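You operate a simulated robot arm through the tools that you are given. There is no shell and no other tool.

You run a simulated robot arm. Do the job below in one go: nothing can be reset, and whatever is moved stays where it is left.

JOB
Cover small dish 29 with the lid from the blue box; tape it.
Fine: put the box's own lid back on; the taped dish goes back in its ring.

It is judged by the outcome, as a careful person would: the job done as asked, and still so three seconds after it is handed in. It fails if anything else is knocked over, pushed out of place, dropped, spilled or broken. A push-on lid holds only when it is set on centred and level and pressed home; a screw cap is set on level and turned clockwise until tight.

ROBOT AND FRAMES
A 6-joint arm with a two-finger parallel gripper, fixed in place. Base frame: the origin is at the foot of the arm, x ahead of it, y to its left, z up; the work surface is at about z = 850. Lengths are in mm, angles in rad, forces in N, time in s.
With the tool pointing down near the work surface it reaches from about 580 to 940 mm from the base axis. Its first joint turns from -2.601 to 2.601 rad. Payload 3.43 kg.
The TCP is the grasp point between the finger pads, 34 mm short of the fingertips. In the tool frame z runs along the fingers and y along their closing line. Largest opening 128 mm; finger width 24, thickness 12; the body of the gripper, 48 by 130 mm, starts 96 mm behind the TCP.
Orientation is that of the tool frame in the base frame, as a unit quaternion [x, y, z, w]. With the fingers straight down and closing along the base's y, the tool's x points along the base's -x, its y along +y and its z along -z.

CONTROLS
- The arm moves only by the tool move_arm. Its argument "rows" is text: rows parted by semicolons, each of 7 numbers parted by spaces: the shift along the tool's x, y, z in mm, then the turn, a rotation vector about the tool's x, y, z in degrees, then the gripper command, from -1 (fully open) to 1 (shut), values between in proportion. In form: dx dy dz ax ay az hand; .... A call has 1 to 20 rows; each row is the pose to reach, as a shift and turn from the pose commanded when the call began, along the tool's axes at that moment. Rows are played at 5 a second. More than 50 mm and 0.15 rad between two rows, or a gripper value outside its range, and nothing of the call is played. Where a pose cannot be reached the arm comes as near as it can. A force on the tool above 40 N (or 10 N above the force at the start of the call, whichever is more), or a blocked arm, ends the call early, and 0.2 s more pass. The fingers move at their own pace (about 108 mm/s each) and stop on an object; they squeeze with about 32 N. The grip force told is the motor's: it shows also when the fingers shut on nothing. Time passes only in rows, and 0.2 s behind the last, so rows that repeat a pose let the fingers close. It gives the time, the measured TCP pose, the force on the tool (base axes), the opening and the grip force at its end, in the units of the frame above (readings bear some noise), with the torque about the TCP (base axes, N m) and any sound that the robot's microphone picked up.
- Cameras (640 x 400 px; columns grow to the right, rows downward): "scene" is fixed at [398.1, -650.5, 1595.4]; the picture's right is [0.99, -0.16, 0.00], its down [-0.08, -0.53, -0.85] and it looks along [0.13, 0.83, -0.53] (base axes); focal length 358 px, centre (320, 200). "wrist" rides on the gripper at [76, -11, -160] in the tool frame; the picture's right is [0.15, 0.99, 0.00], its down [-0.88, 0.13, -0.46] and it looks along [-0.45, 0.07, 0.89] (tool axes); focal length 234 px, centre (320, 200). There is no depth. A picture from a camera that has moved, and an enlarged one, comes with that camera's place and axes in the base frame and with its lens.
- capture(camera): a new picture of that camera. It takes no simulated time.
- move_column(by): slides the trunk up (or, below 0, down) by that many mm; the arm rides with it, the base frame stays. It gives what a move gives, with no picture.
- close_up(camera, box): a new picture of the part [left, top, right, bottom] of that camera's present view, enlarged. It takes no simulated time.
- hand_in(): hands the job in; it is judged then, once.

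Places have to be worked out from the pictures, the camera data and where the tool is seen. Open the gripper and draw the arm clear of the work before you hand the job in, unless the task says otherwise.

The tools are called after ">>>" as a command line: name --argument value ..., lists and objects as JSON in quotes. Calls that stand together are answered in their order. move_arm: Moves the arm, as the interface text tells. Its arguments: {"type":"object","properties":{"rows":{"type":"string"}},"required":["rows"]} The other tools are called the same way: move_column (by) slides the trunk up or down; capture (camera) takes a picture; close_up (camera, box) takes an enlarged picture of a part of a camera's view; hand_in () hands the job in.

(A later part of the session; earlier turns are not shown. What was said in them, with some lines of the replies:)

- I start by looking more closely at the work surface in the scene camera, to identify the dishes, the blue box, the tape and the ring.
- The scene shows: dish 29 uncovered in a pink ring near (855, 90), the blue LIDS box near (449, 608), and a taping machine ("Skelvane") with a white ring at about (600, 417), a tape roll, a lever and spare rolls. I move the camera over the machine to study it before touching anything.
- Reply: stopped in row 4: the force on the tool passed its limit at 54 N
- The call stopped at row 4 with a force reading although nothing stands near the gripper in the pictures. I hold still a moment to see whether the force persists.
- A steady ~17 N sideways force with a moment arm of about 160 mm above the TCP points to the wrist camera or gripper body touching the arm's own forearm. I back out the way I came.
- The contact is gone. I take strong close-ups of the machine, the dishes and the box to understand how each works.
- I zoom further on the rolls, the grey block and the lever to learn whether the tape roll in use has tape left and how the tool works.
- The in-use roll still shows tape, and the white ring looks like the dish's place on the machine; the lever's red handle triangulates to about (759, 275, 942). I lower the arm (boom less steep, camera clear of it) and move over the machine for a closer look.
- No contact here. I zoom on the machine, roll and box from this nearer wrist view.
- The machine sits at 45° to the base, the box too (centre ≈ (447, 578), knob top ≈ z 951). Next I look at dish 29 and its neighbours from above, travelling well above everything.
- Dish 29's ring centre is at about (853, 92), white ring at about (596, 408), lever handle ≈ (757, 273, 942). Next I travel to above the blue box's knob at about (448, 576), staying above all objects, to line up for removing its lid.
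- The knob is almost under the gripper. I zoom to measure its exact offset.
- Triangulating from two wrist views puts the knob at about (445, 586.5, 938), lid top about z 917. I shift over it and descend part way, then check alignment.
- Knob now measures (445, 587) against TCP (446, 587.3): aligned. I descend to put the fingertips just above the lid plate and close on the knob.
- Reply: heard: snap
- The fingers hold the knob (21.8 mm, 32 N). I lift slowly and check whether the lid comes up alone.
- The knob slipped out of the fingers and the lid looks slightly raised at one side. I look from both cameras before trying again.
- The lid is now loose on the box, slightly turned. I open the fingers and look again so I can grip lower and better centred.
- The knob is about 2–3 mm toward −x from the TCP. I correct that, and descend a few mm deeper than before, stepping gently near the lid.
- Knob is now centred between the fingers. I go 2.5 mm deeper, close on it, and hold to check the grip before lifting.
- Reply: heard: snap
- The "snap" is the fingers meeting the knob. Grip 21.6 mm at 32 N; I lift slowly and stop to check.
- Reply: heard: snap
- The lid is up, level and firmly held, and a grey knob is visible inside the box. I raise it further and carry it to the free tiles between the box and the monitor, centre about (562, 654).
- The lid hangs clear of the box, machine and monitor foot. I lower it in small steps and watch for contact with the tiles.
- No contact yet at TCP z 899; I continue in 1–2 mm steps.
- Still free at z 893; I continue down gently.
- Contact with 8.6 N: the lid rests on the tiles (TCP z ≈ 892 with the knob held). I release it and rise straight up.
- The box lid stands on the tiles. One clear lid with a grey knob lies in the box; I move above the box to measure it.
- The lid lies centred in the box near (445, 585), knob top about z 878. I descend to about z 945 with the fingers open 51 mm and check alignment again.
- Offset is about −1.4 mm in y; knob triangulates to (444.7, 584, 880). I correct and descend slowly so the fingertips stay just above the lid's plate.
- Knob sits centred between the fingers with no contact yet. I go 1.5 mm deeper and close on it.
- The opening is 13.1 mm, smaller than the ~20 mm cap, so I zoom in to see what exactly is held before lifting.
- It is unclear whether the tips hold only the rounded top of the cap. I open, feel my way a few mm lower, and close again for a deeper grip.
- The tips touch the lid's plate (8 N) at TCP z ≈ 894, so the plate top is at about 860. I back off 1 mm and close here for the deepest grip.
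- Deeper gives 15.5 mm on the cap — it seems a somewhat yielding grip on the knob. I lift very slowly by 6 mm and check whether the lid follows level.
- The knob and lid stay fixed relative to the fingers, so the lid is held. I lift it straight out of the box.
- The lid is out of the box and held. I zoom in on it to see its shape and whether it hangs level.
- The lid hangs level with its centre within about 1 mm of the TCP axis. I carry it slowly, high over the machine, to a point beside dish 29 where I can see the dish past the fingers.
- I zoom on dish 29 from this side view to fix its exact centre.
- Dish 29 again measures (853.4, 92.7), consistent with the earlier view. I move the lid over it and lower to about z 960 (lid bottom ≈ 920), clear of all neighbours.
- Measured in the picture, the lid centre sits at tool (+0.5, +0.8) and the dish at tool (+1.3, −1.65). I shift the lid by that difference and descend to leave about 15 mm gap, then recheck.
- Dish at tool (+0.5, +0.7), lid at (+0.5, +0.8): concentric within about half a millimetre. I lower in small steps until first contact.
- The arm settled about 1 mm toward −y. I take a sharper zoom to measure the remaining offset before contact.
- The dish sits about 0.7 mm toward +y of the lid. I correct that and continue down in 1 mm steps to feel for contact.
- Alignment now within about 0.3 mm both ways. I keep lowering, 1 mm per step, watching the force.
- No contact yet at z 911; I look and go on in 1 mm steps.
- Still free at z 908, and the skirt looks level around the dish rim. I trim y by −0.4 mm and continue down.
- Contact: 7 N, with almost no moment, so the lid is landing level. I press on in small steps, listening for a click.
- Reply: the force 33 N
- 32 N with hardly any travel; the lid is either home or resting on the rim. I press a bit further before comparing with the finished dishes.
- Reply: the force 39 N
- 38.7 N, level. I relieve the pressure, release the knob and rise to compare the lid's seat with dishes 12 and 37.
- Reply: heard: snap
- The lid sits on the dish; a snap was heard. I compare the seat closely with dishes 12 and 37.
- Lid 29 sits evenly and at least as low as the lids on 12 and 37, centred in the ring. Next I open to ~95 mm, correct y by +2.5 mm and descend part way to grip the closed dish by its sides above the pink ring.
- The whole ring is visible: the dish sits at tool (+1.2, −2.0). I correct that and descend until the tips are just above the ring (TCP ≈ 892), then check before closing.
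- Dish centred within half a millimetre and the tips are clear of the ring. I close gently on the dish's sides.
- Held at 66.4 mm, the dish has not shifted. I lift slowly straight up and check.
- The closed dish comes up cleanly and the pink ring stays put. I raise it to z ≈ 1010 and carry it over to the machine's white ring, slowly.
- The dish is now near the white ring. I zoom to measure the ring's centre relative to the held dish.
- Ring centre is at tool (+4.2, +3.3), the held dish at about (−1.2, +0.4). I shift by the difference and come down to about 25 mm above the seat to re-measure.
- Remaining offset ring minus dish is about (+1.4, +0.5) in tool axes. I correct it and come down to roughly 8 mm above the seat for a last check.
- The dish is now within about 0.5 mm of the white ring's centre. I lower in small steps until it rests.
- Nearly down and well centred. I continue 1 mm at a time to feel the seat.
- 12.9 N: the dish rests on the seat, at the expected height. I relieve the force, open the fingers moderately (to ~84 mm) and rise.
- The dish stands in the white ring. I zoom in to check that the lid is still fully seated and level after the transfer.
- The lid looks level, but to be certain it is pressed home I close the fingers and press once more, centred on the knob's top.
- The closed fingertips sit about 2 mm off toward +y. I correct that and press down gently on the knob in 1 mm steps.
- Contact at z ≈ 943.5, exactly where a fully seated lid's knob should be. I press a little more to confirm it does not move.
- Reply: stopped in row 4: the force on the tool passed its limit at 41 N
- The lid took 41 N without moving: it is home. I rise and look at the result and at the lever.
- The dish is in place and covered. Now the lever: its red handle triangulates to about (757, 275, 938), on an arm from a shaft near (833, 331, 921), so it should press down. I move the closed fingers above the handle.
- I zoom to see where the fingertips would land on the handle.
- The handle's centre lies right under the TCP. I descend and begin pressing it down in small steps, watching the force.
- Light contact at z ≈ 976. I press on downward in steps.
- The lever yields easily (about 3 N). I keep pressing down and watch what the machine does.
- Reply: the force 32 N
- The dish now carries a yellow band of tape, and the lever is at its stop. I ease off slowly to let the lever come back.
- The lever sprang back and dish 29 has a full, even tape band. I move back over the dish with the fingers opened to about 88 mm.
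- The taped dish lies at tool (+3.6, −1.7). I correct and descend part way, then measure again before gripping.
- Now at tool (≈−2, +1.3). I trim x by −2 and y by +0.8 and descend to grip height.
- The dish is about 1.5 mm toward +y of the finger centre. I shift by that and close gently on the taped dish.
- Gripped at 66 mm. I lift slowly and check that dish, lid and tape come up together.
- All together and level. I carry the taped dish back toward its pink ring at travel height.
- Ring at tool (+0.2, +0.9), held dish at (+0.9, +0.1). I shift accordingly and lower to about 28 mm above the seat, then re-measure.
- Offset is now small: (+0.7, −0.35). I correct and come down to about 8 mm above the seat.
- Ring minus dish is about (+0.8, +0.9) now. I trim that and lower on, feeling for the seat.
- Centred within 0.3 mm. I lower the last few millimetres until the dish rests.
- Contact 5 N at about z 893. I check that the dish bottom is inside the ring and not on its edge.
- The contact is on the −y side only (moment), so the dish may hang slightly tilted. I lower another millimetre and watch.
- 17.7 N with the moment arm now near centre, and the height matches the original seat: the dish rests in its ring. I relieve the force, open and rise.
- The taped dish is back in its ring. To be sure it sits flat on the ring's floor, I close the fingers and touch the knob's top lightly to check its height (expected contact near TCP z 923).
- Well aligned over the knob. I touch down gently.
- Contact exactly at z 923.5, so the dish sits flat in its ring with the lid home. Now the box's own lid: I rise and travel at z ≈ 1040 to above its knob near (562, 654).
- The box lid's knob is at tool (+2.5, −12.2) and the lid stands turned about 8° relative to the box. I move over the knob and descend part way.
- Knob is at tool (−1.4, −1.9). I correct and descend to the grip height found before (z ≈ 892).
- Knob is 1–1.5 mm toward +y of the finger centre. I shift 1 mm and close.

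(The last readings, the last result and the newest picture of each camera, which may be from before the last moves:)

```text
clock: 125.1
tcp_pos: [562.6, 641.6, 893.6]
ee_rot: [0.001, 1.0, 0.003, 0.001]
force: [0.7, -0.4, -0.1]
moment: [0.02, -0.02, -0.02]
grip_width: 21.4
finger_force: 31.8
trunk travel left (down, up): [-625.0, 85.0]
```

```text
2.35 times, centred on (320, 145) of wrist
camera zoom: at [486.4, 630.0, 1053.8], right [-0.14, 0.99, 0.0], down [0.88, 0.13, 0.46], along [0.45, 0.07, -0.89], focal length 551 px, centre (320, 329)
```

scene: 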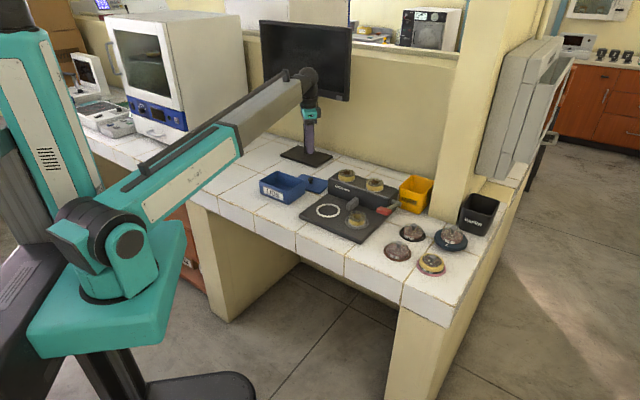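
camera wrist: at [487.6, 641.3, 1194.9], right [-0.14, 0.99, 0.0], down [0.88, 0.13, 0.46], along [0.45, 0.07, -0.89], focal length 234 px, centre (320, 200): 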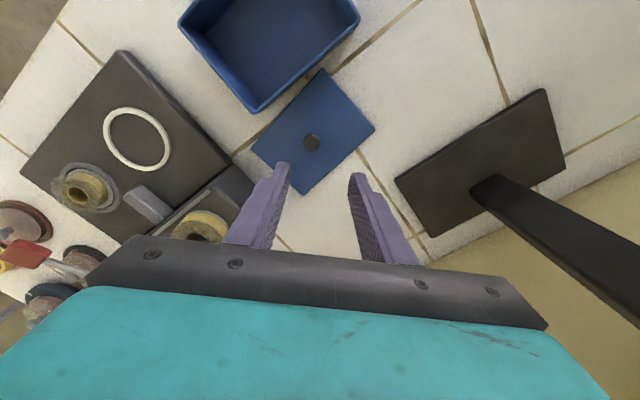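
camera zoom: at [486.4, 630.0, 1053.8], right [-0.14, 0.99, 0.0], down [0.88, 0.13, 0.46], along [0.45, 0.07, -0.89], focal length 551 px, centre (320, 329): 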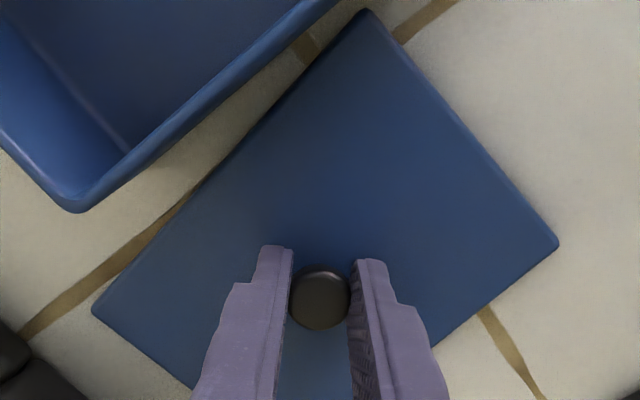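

Firm grip (21.4 mm). I lift slowly, check the lid follows, then continue up.

>>> move_arm --rows "0 0 -1 0 0 0 1; 0 0 -2.5 0 0 0 1; 0 0 -4 0 0 0 1; 0 0 -7 0 0 0 1; 0 0 -12 0 0 0 1; 0 0 -20 0 0 0 1; 0 0 -35 0 0 0 1; 0 0 -55 0 0 0 1; 0 0 -80 0 0 0 1; 0 0 -105 0 0 0 1; 0 0 -115 0 0 0 1; 0 0 -115 0 0 0 1"

>>> close_up --camera "scene" --box '[245, 110, 345, 210]'

>>> capture --camera "wrist"

```text
clock: 127.7
tcp_pos: [561.2, 640.0, 1008.9]
ee_rot: [0.002, 1.0, 0.002, 0.002]
force: [-0.4, -0.3, -0.8]
moment: [0.0, 0.03, -0.06]
grip_width: 21.2
finger_force: 31.9
trunk travel left (down, up): [-625.0, 85.0]
```

```text
4.00 times, centred on (295, 160) of scene
camera zoom: at [398.1, -650.5, 1595.4], right [0.99, -0.16, 0.0], down [-0.08, -0.53, -0.85], along [0.13, 0.83, -0.53], focal length 1434 px, centre (420, 360)
```

zoom: 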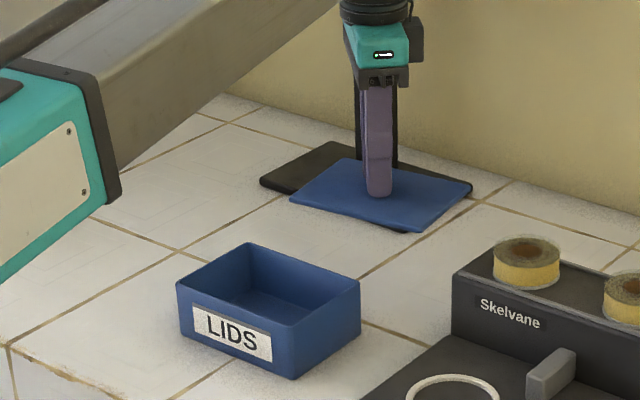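

```text
taken
camera wrist: at [486.1, 629.5, 1169.9], right [-0.14, 0.99, 0.0], down [0.88, 0.13, 0.46], along [0.45, 0.07, -0.89], focal length 234 px, centre (320, 200)
```

wrist: 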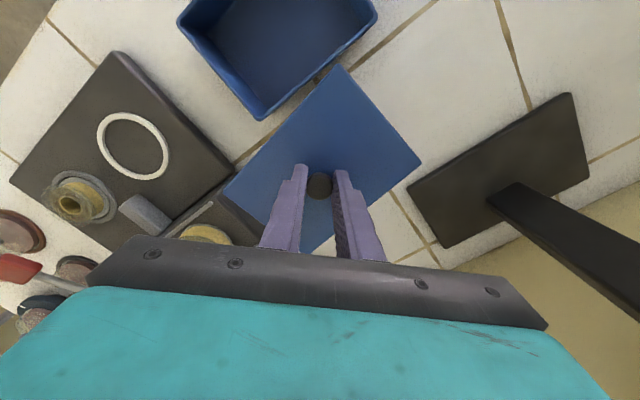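

The lid is held level and centred. I carry it over the box while turning it by about 7° about the tool axis to match the box.

>>> move_arm --rows "10 -5 0 0 0 0.5 1; 30 -14 0 0 0 1.8 1; 52 -24.5 0 0 0 3.2 1; 75 -35 0 0 0 4.6 1; 97 -45.5 0 0 0 6 1; 112 -52.5 0 0 0 7 1; 116.5 -54.5 0 0 0 7 1; 116.5 -54.5 0 0 0 7 1"

>>> capture --camera "wrist"

>>> close_up --camera "wrist" --box '[200, 40, 440, 240]'

>>> close_up --camera "scene" --box '[245, 120, 325, 210]'

```text
clock: 129.5
tcp_pos: [443.7, 587.2, 1007.7]
ee_rot: [0.061, 0.998, 0.002, 0.001]
force: [0.4, -0.1, -1.0]
moment: [-0.02, 0.0, 0.03]
grip_width: 20.9
finger_force: 32.4
trunk travel left (down, up): [-625.0, 85.0]
```

```text
taken
camera wrist: at [368.2, 584.6, 1167.9], right [-0.02, 1.0, 0.0], down [0.89, 0.02, 0.46], along [0.46, 0.01, -0.89], focal length 234 px, centre (320, 200)
```

wrist: 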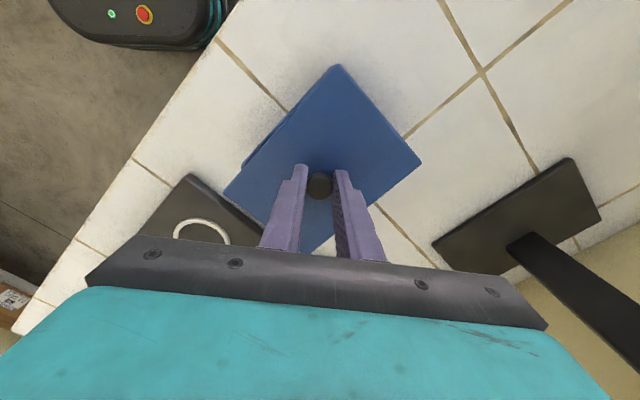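

```text
2.00 times, centred on (320, 140) of wrist
camera zoom: at [368.2, 584.6, 1167.9], right [-0.02, 1.0, 0.0], down [0.89, 0.02, 0.46], along [0.46, 0.01, -0.89], focal length 468 px, centre (320, 320)
```

zoom: 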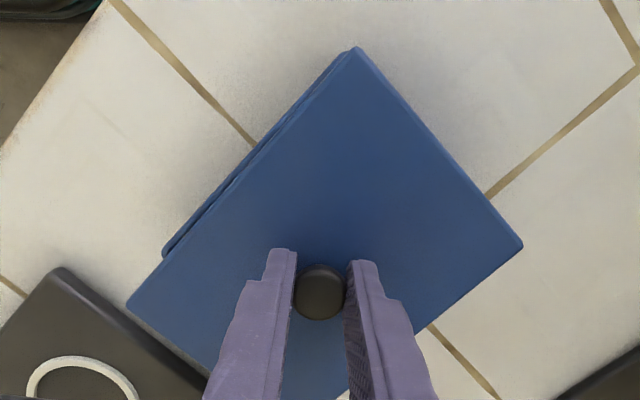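

```text
4.44 times, centred on (285, 165) of scene
camera zoom: at [398.1, -650.5, 1595.4], right [0.99, -0.16, 0.0], down [-0.08, -0.53, -0.85], along [0.13, 0.83, -0.53], focal length 1593 px, centre (476, 356)
```

zoom: 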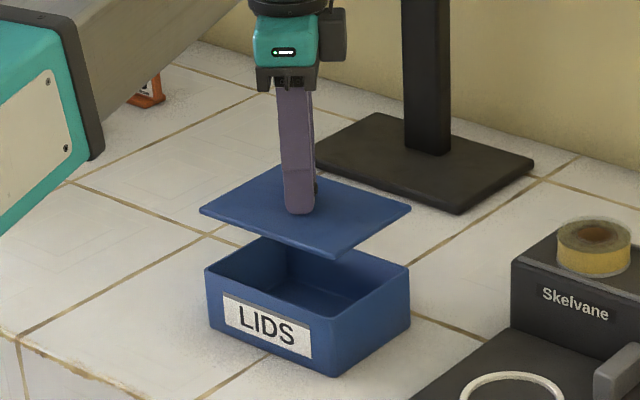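

Lid is over the box, nearly parallel. I zoom in to measure the remaining rotation and offset between lid and box rim.

>>> close_up --camera "wrist" --box '[215, 55, 345, 200]'

>>> close_up --camera "wrist" --box '[320, 55, 450, 200]'

>>> close_up --camera "scene" --box '[262, 155, 305, 200]'

```text
2.76 times, centred on (280, 128) of wrist
camera zoom: at [368.2, 584.6, 1167.9], right [-0.02, 1.0, 0.0], down [0.89, 0.02, 0.46], along [0.46, 0.01, -0.89], focal length 646 px, centre (430, 400)
```

zoom: 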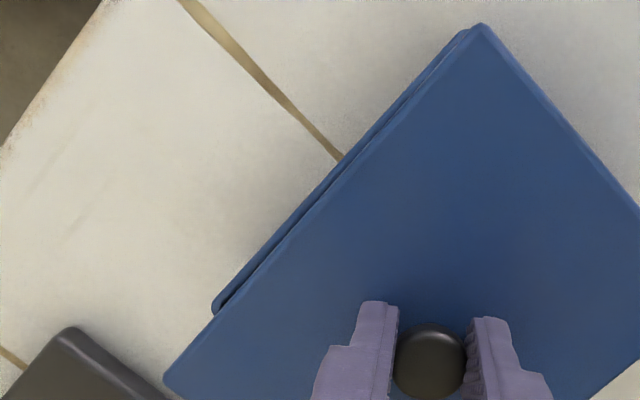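

```text
2.76 times, centred on (385, 128) of wrist
camera zoom: at [368.2, 584.6, 1167.9], right [-0.02, 1.0, 0.0], down [0.89, 0.02, 0.46], along [0.46, 0.01, -0.89], focal length 646 px, centre (141, 400)
```

zoom: 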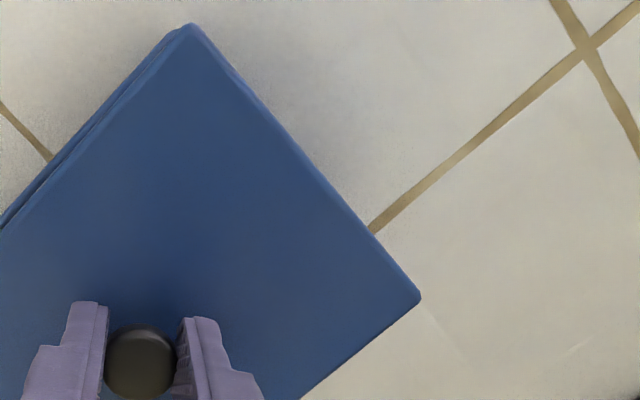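

```text
8.89 times, centred on (284, 178) of scene
camera zoom: at [398.1, -650.5, 1595.4], right [0.99, -0.16, 0.0], down [-0.08, -0.53, -0.85], along [0.13, 0.83, -0.53], focal length 3186 px, centre (644, 400)
```

zoom: 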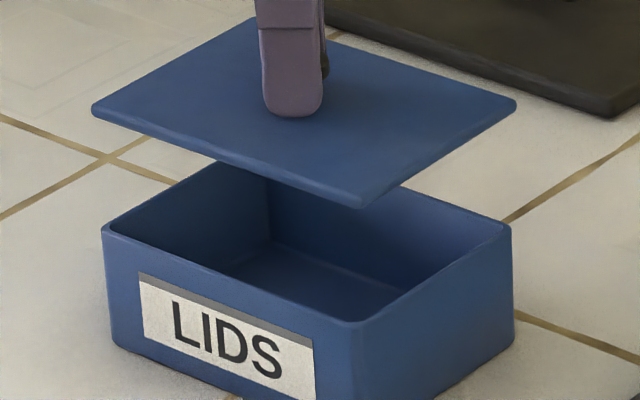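

The lid needs about 1.5° more turn and a shift of about (−3.1, −2.7) in base x, y. I apply both and lower to about 7 mm above the rim to measure again.

>>> move_arm --rows "1.4 -1.5 5 0 0 0.8 1; 2.7 -3 15 0 0 1.5 1; 2.7 -3 27 0 0 1.5 1; 2.7 -3 38 0 0 1.5 1; 2.7 -3 46 0 0 1.5 1; 2.7 -3 46 0 0 1.5 1"

>>> close_up --camera "wrist" --box '[215, 45, 345, 205]'

>>> close_up --camera "wrist" --box '[310, 45, 440, 205]'

>>> close_up --camera "scene" --box '[260, 160, 310, 205]'

```text
clock: 130.9
tcp_pos: [443.8, 584.5, 962.0]
ee_rot: [0.075, 0.997, 0.003, 0.001]
force: [0.2, -0.1, -0.5]
moment: [-0.06, 0.03, 0.03]
grip_width: 21.4
finger_force: 31.7
trunk travel left (down, up): [-625.0, 85.0]
```

```text
2.50 times, centred on (280, 125) of wrist
camera zoom: at [366.0, 584.3, 1122.3], right [0.0, 1.0, 0.0], down [0.89, 0.0, 0.46], along [0.46, 0.0, -0.89], focal length 585 px, centre (420, 388)
```

zoom: 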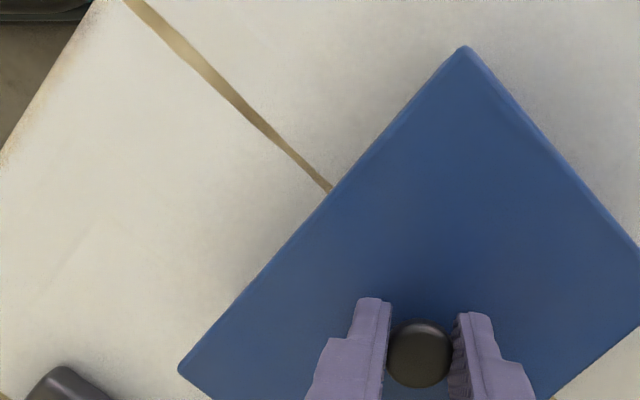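

```text
2.50 times, centred on (375, 125) of wrist
camera zoom: at [366.0, 584.3, 1122.3], right [0.0, 1.0, 0.0], down [0.89, 0.0, 0.46], along [0.46, 0.0, -0.89], focal length 585 px, centre (182, 388)
```

zoom: 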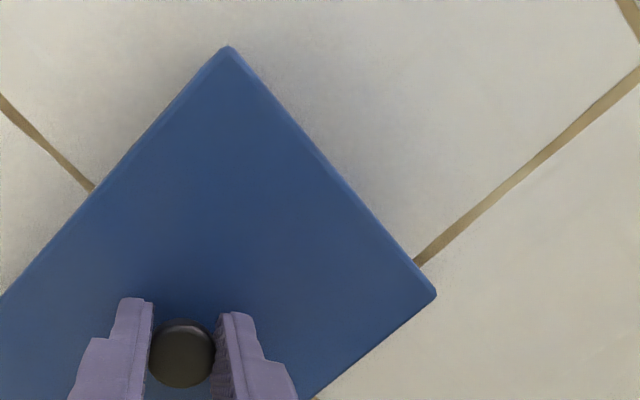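

```text
8.89 times, centred on (285, 182) of scene
camera zoom: at [398.1, -650.5, 1595.4], right [0.99, -0.16, 0.0], down [-0.08, -0.53, -0.85], along [0.13, 0.83, -0.53], focal length 3186 px, centre (631, 356)
```

zoom: 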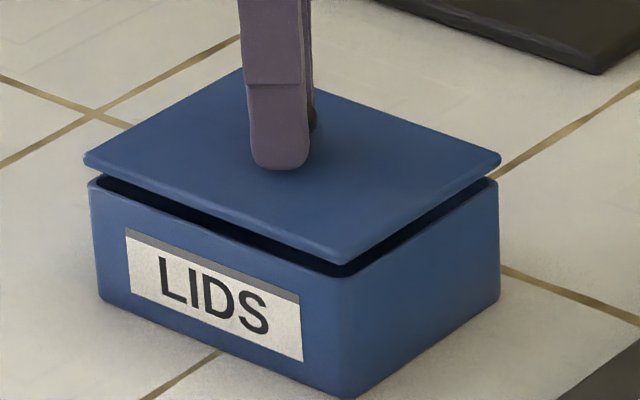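

The box rim is hidden under the lid from above, so I use the scene camera at high zoom to compare lid and rim corners.

>>> close_up --camera "scene" --box '[264, 168, 284, 184]'

>>> close_up --camera "scene" --box '[289, 178, 309, 200]'

>>> close_up --camera "scene" --box '[297, 170, 319, 188]'

```text
16.00 times, centred on (274, 176) of scene
camera zoom: at [398.1, -650.5, 1595.4], right [0.99, -0.16, 0.0], down [-0.08, -0.53, -0.85], along [0.13, 0.83, -0.53], focal length 5736 px, centre (1056, 584)
```

zoom: 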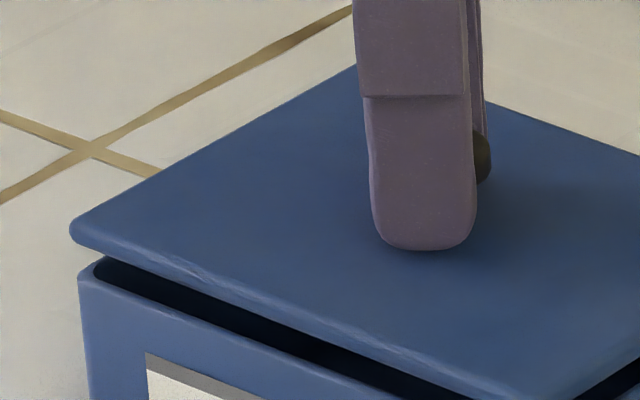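

```text
16.00 times, centred on (299, 189) of scene
camera zoom: at [398.1, -650.5, 1595.4], right [0.99, -0.16, 0.0], down [-0.08, -0.53, -0.85], along [0.13, 0.83, -0.53], focal length 5736 px, centre (656, 376)
```

zoom: 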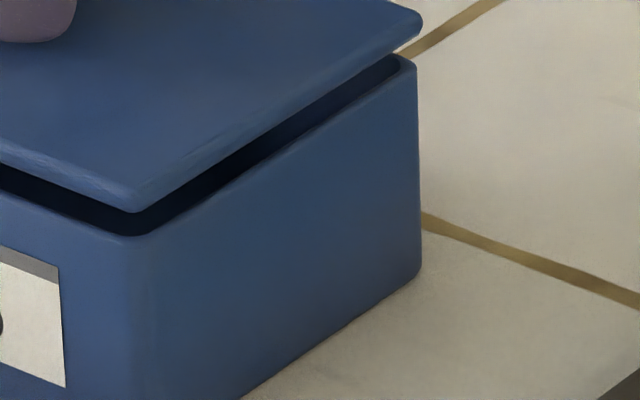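

```text
16.00 times, centred on (308, 179) of scene
camera zoom: at [398.1, -650.5, 1595.4], right [0.99, -0.16, 0.0], down [-0.08, -0.53, -0.85], along [0.13, 0.83, -0.53], focal length 5736 px, centre (512, 536)
```

zoom: 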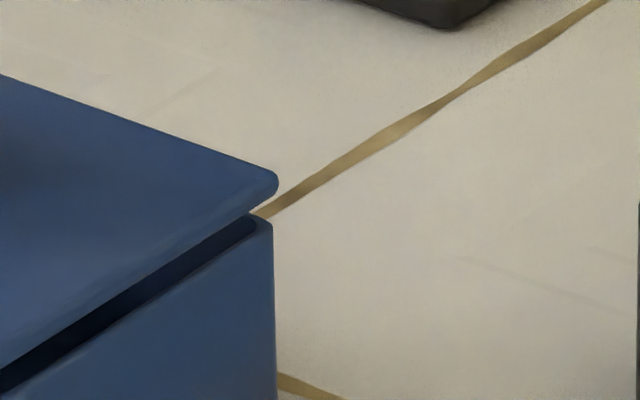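

Both cameras agree the lid is within about 1 mm of the box; scene suggests it is turned roughly 1° too far. I turn back 0.7°, nudge +0.6 mm in y, and lower slowly, feeling for the rim.

>>> move_arm --rows "0 0.6 1 0 0 -0.7 1; 0 0.6 2.5 0 0 -0.7 1; 0 0.6 4 0 0 -0.7 1; 0 0.6 5.5 0 0 -0.7 1; 0 0.6 5.5 0 0 -0.7 1"

>>> close_up --camera "scene" --box '[260, 160, 310, 205]'

>>> close_up --camera "scene" --box '[258, 170, 280, 186]'

>>> close_up --camera "scene" --box '[290, 172, 312, 194]'

```text
clock: 132.1
tcp_pos: [441.9, 584.5, 956.9]
ee_rot: [0.068, 0.998, 0.003, 0.001]
force: [-0.2, -0.1, -0.6]
moment: [-0.04, 0.03, -0.01]
grip_width: 21.6
finger_force: 32.0
trunk travel left (down, up): [-625.0, 85.0]
```

```text
8.89 times, centred on (285, 182) of scene
camera zoom: at [398.1, -650.5, 1595.4], right [0.99, -0.16, 0.0], down [-0.08, -0.53, -0.85], along [0.13, 0.83, -0.53], focal length 3186 px, centre (631, 356)
```

zoom: 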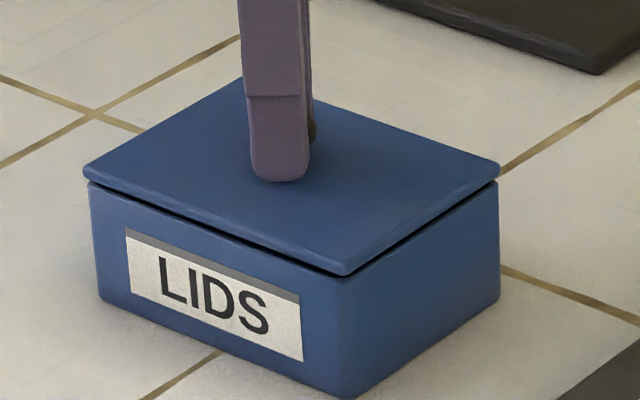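

```text
16.00 times, centred on (269, 178) of scene
camera zoom: at [398.1, -650.5, 1595.4], right [0.99, -0.16, 0.0], down [-0.08, -0.53, -0.85], along [0.13, 0.83, -0.53], focal length 5736 px, centre (1136, 552)
```

zoom: 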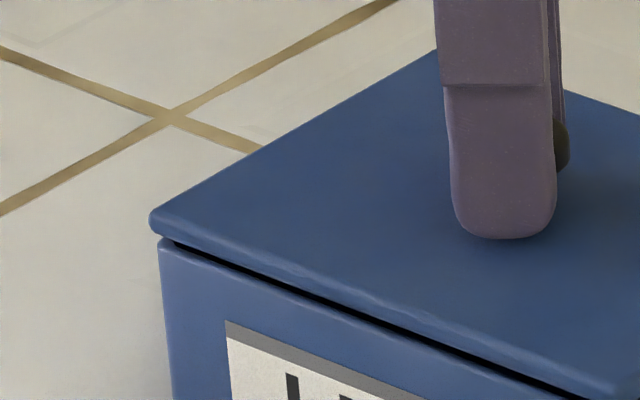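

```text
16.00 times, centred on (301, 183) of scene
camera zoom: at [398.1, -650.5, 1595.4], right [0.99, -0.16, 0.0], down [-0.08, -0.53, -0.85], along [0.13, 0.83, -0.53], focal length 5736 px, centre (624, 472)
```

zoom: 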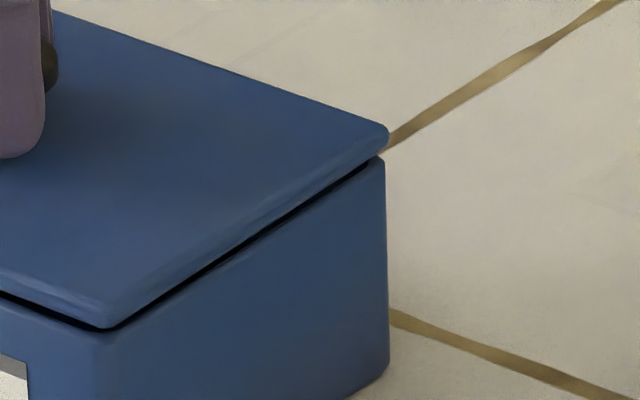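

The gap is now small and even all round, with no contact force: the lid is entering correctly. I lower the last couple of millimetres.

>>> move_arm --rows "0 0 0.8 0 0 0 1; 0 0 1.6 0 0 0 1; 0 0 2.4 0 0 0 1; 0 0 2.4 0 0 0 1"

>>> close_up --camera "scene" --box '[260, 160, 310, 205]'

```text
clock: 133.1
tcp_pos: [442.6, 584.3, 953.9]
ee_rot: [0.07, 0.998, 0.002, 0.001]
force: [0.9, 0.0, -0.9]
moment: [0.02, 0.01, -0.01]
grip_width: 21.1
finger_force: 32.1
trunk travel left (down, up): [-625.0, 85.0]
```

```text
8.89 times, centred on (285, 182) of scene
camera zoom: at [398.1, -650.5, 1595.4], right [0.99, -0.16, 0.0], down [-0.08, -0.53, -0.85], along [0.13, 0.83, -0.53], focal length 3186 px, centre (631, 356)
```

zoom: 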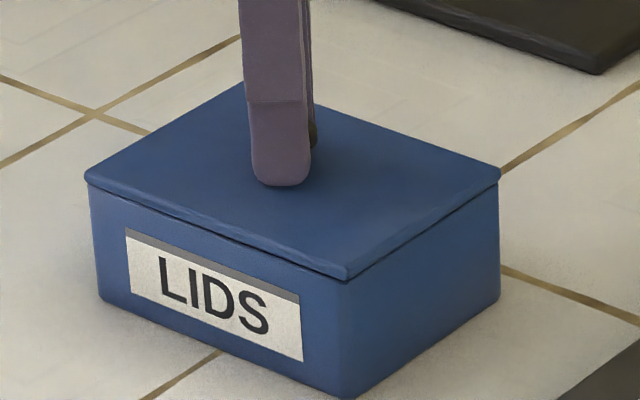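

It looks closed now, as at the start. I go on gently until I feel the rim.

>>> move_arm --rows "0 0 0.7 0 0 0 1; 0 0 1.4 0 0 0 1; 0 0 2 0 0 0 1; 0 0 2 0 0 0 1"

>>> close_up --camera "scene" --box '[260, 160, 310, 205]'

```text
clock: 134.1
tcp_pos: [442.1, 584.9, 953.7]
ee_rot: [0.068, 0.998, 0.003, 0.003]
force: [3.4, 5.5, 20.8]
moment: [0.1, -0.08, 0.0]
grip_width: 21.5
finger_force: 32.0
trunk travel left (down, up): [-625.0, 85.0]
heard: snap
```

```text
8.89 times, centred on (285, 182) of scene
camera zoom: at [398.1, -650.5, 1595.4], right [0.99, -0.16, 0.0], down [-0.08, -0.53, -0.85], along [0.13, 0.83, -0.53], focal length 3186 px, centre (631, 356)
```

zoom: 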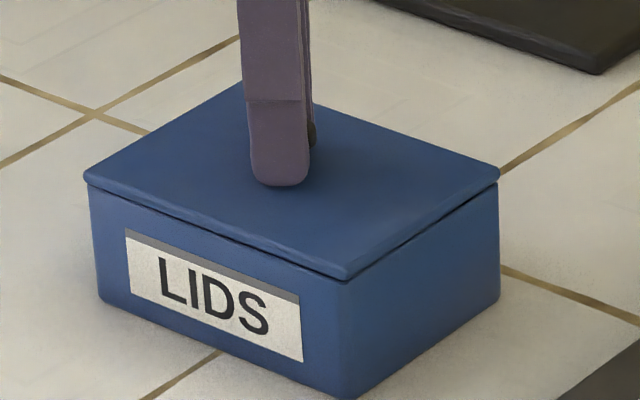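

A snap at 21 N: the lid is on. I relieve the force and open the fingers in small steps so that the lid is not dragged.

>>> move_arm --rows "0 0 -1.5 0 0 0 1; 0 0 -1.8 0 0 0 0.7; 0 0 -1.8 0 0 0 0.66; 0 0 -1.8 0 0 0 0.63; 0 0 -1.8 0 0 0 0.6; 0 0 -1.8 0 0 0 0.55; 0 0 -1.8 0 0 0 0.45; 0 0 -1.8 0 0 0 0.3; 0 0 -1.8 0 0 0 0.2; 0 0 -1.8 0 0 0 0.2"

>>> close_up --camera "scene" --box '[260, 160, 310, 205]'

>>> close_up --camera "wrist" --box '[210, 50, 440, 240]'

```text
clock: 136.3
tcp_pos: [442.1, 585.1, 953.5]
ee_rot: [0.069, 0.998, 0.003, 0.001]
force: [0.7, 0.0, 0.1]
moment: [-0.03, 0.0, -0.02]
grip_width: 51.0
finger_force: 0.1
trunk travel left (down, up): [-625.0, 85.0]
```

```text
8.89 times, centred on (285, 182) of scene
camera zoom: at [398.1, -650.5, 1595.4], right [0.99, -0.16, 0.0], down [-0.08, -0.53, -0.85], along [0.13, 0.83, -0.53], focal length 3186 px, centre (631, 356)
```

zoom: 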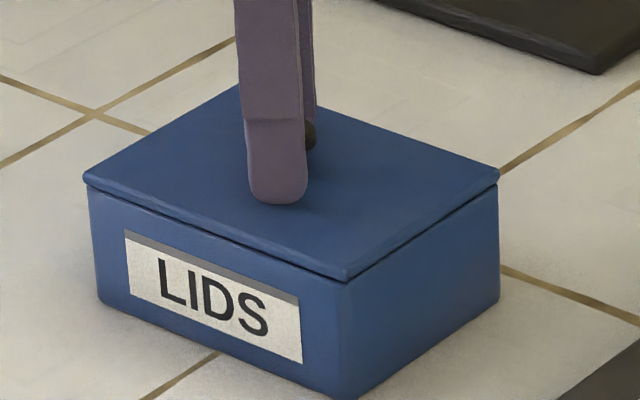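

```text
2.11 times, centred on (325, 145) of wrist
camera zoom: at [365.6, 583.8, 1114.0], right [-0.01, 1.0, 0.0], down [0.89, 0.01, 0.46], along [0.46, 0.01, -0.89], focal length 493 px, centre (310, 316)
```

zoom: 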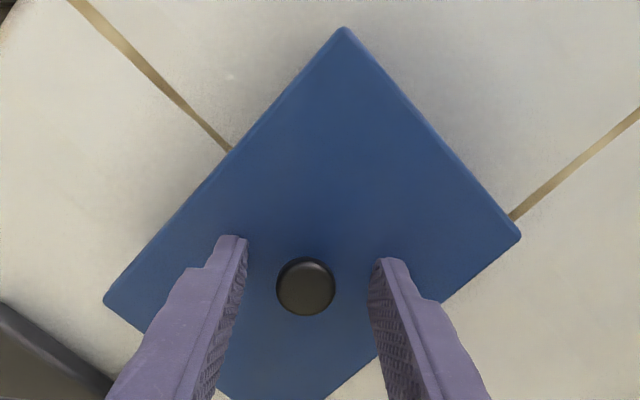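

The lid is seated and even. I rise straight up and check the box from above and from the scene.

>>> move_arm --rows "0 0 -6 0 0 0 0.2; 0 0 -15 0 0 0 0.2; 0 0 -30 0 0 0 0.2; 0 0 -60 0 0 0 0.2; 0 0 -60 0 0 0 0.2"

>>> close_up --camera "wrist" --box '[220, 60, 420, 230]'

>>> close_up --camera "scene" --box '[250, 160, 320, 210]'

```text
clock: 137.5
tcp_pos: [441.5, 582.3, 1014.5]
ee_rot: [0.069, 0.998, 0.003, 0.002]
force: [0.1, 0.4, 0.3]
moment: [-0.01, 0.0, 0.02]
grip_width: 51.2
finger_force: 0.1
trunk travel left (down, up): [-625.0, 85.0]
```

```text
2.35 times, centred on (320, 145) of wrist
camera zoom: at [365.8, 581.9, 1174.6], right [-0.01, 1.0, 0.0], down [0.89, 0.01, 0.46], along [0.46, 0.01, -0.89], focal length 551 px, centre (320, 329)
```

zoom: 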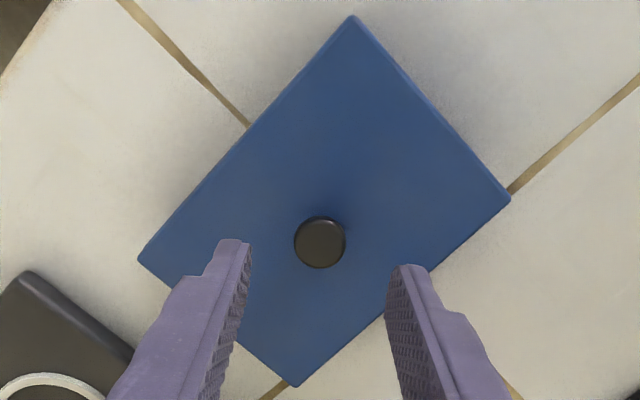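

```text
8.00 times, centred on (285, 185) of scene
camera zoom: at [398.1, -650.5, 1595.4], right [0.99, -0.16, 0.0], down [-0.08, -0.53, -0.85], along [0.13, 0.83, -0.53], focal length 2868 px, centre (600, 320)
```

zoom: 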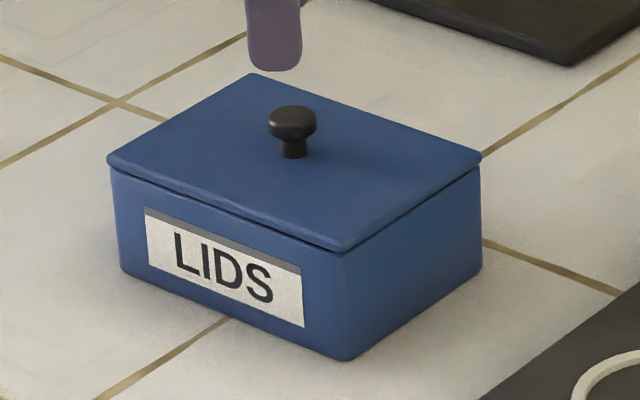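

The box is closed as it was at the start. I open the gripper fully, turn back and draw the arm away and up to the starting area, first outward, then up.

>>> move_arm --rows "-20 -2 -6 0 0 -1 0; -50 -6 -12 0 0 -2.5 -0.5; -85 -10 -18 0 0 -4 -1; -120 -14 -24 0 0 -5.5 -1; -152 -18 -40 0 0 -7 -1; -175 -20 -65 0 0 -7.8 -1; -182 -21 -95 0 0 -7.8 -1; -182 -21 -125 0 0 -7.8 -1; -182 -21 -136 0 0 -7.8 -1; -182 -21 -136 0 0 -7.8 -1"

>>> capture --camera "scene"

>>> capture --camera "wrist"

>>> close_up --camera "scene" --box '[380, 215, 470, 285]'

>>> close_up --camera "scene" --box '[240, 150, 400, 250]'

```text
clock: 139.7
tcp_pos: [618.5, 537.4, 1153.0]
ee_rot: [0.001, 1.0, 0.002, 0.002]
force: [-0.6, 0.0, -0.8]
moment: [-0.01, 0.01, -0.02]
grip_width: 128.0
finger_force: 0.1
trunk travel left (down, up): [-625.0, 85.0]
```

```text
taken
```

scene: 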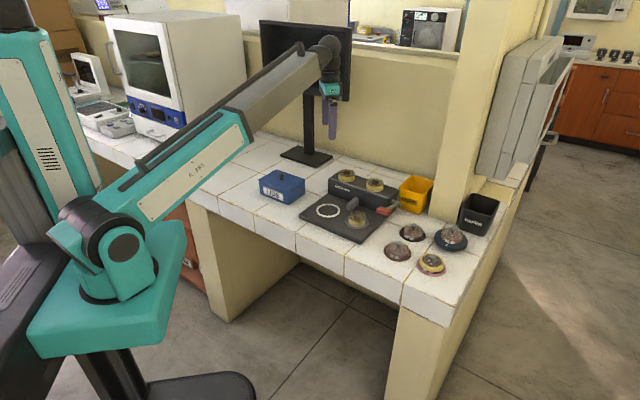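

```text
taken
camera wrist: at [543.4, 526.9, 1312.1], right [-0.14, 0.99, 0.0], down [0.88, 0.13, 0.46], along [0.45, 0.07, -0.89], focal length 234 px, centre (320, 200)
```

wrist: 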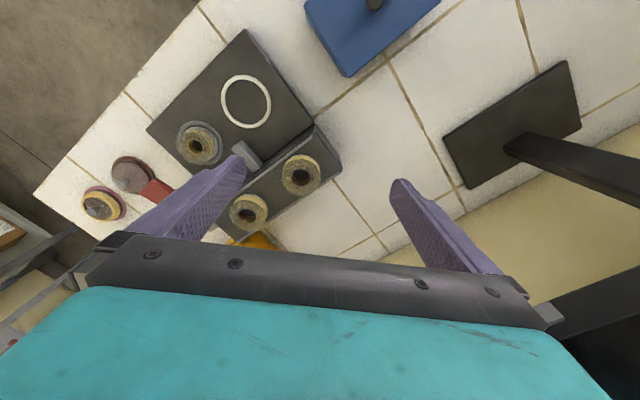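

```text
5.71 times, centred on (425, 250) of scene
camera zoom: at [398.1, -650.5, 1595.4], right [0.99, -0.16, 0.0], down [-0.08, -0.53, -0.85], along [0.13, 0.83, -0.53], focal length 2048 px, centre (-280, -86)
```

zoom: 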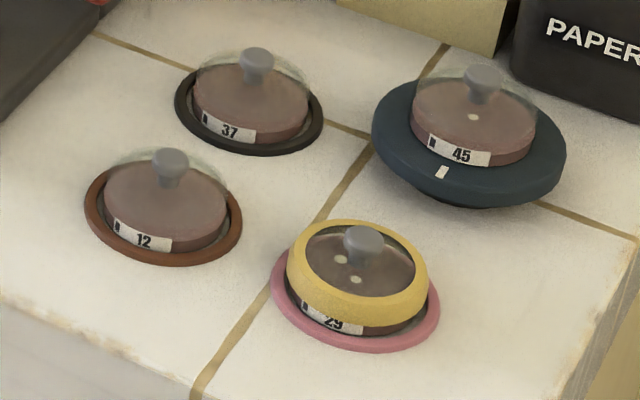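

```text
4.00 times, centred on (320, 200) of scene
camera zoom: at [398.1, -650.5, 1595.4], right [0.99, -0.16, 0.0], down [-0.08, -0.53, -0.85], along [0.13, 0.83, -0.53], focal length 1434 px, centre (320, 200)
```

zoom: 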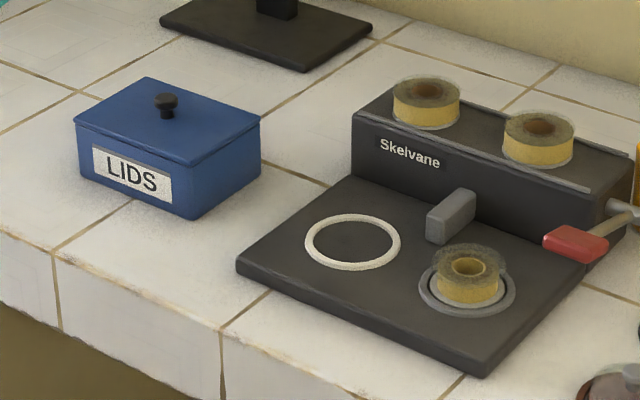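

Everything stands as asked: dish 29 lidded, taped and in its pink ring, the box closed, the machine and other dishes unmoved. One last close look at the dish before handing in.

>>> close_up --camera "scene" --box '[414, 244, 446, 280]'

>>> close_up --camera "scene" --box '[255, 162, 310, 205]'

```text
11.11 times, centred on (430, 262) of scene
camera zoom: at [398.1, -650.5, 1595.4], right [0.99, -0.16, 0.0], down [-0.08, -0.53, -0.85], along [0.13, 0.83, -0.53], focal length 3983 px, centre (-902, -489)
```

zoom: 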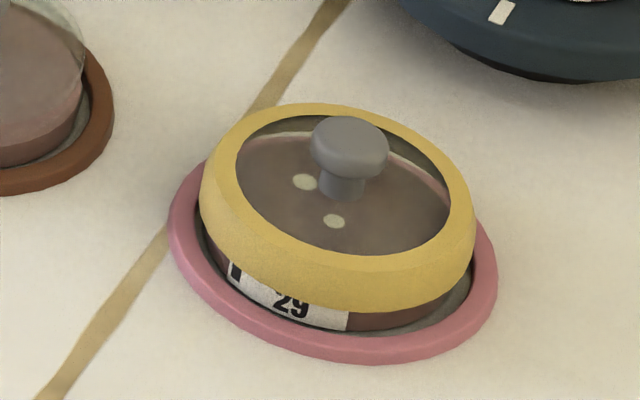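

```text
9.30 times, centred on (282, 184) of scene
camera zoom: at [398.1, -650.5, 1595.4], right [0.99, -0.16, 0.0], down [-0.08, -0.53, -0.85], along [0.13, 0.83, -0.53], focal length 3335 px, centre (669, 354)
```

zoom: 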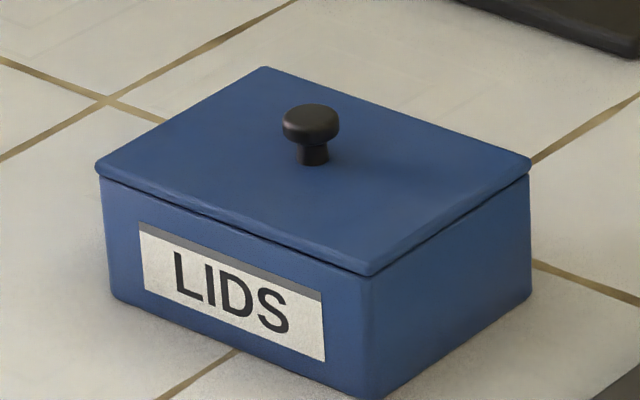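

The dish is taped all round and sits in its ring, the box lid is on flat, and the gripper is open and clear. I hand the job in.

>>> hand_in

```text
The job is handed in.
```

Dish 29 now has the lid from the blue box, is taped all the way round, and is back in its pink ring. The blue box has its own lid back on. I handed the job in with the gripper open and the arm clear. No result of the judging has come back.

- **Lid on the dish:** I pressed it down with about 39 N, then pressed again on the knob to just over 40 N, and it did not move. After returning the dish I touched the knob lightly, and it was at the height of a fully seated lid.
- **Taping:** I set the dish in the Skelvane machine's white ring and pressed the lever to its stop. The machine put on a full band of tape, and the lever sprang back by itself.
- **Box lid:** On my first try the knob slipped from the fingers, and the lid dropped back onto the box, slightly turned. The second try held. When I set the lid on the tiles and let go, it slid about 11 mm. It went back on with a snap at about 21 N.
- **Box position:** The box may have moved 2–3 mm from where it started. The other dishes, the tape rolls and the bins look unmoved in the last pictures.
- **Arm contact:** At the start the wrist briefly touched something, most likely the arm's own boom. That stopped one move early, and no objects were involved.
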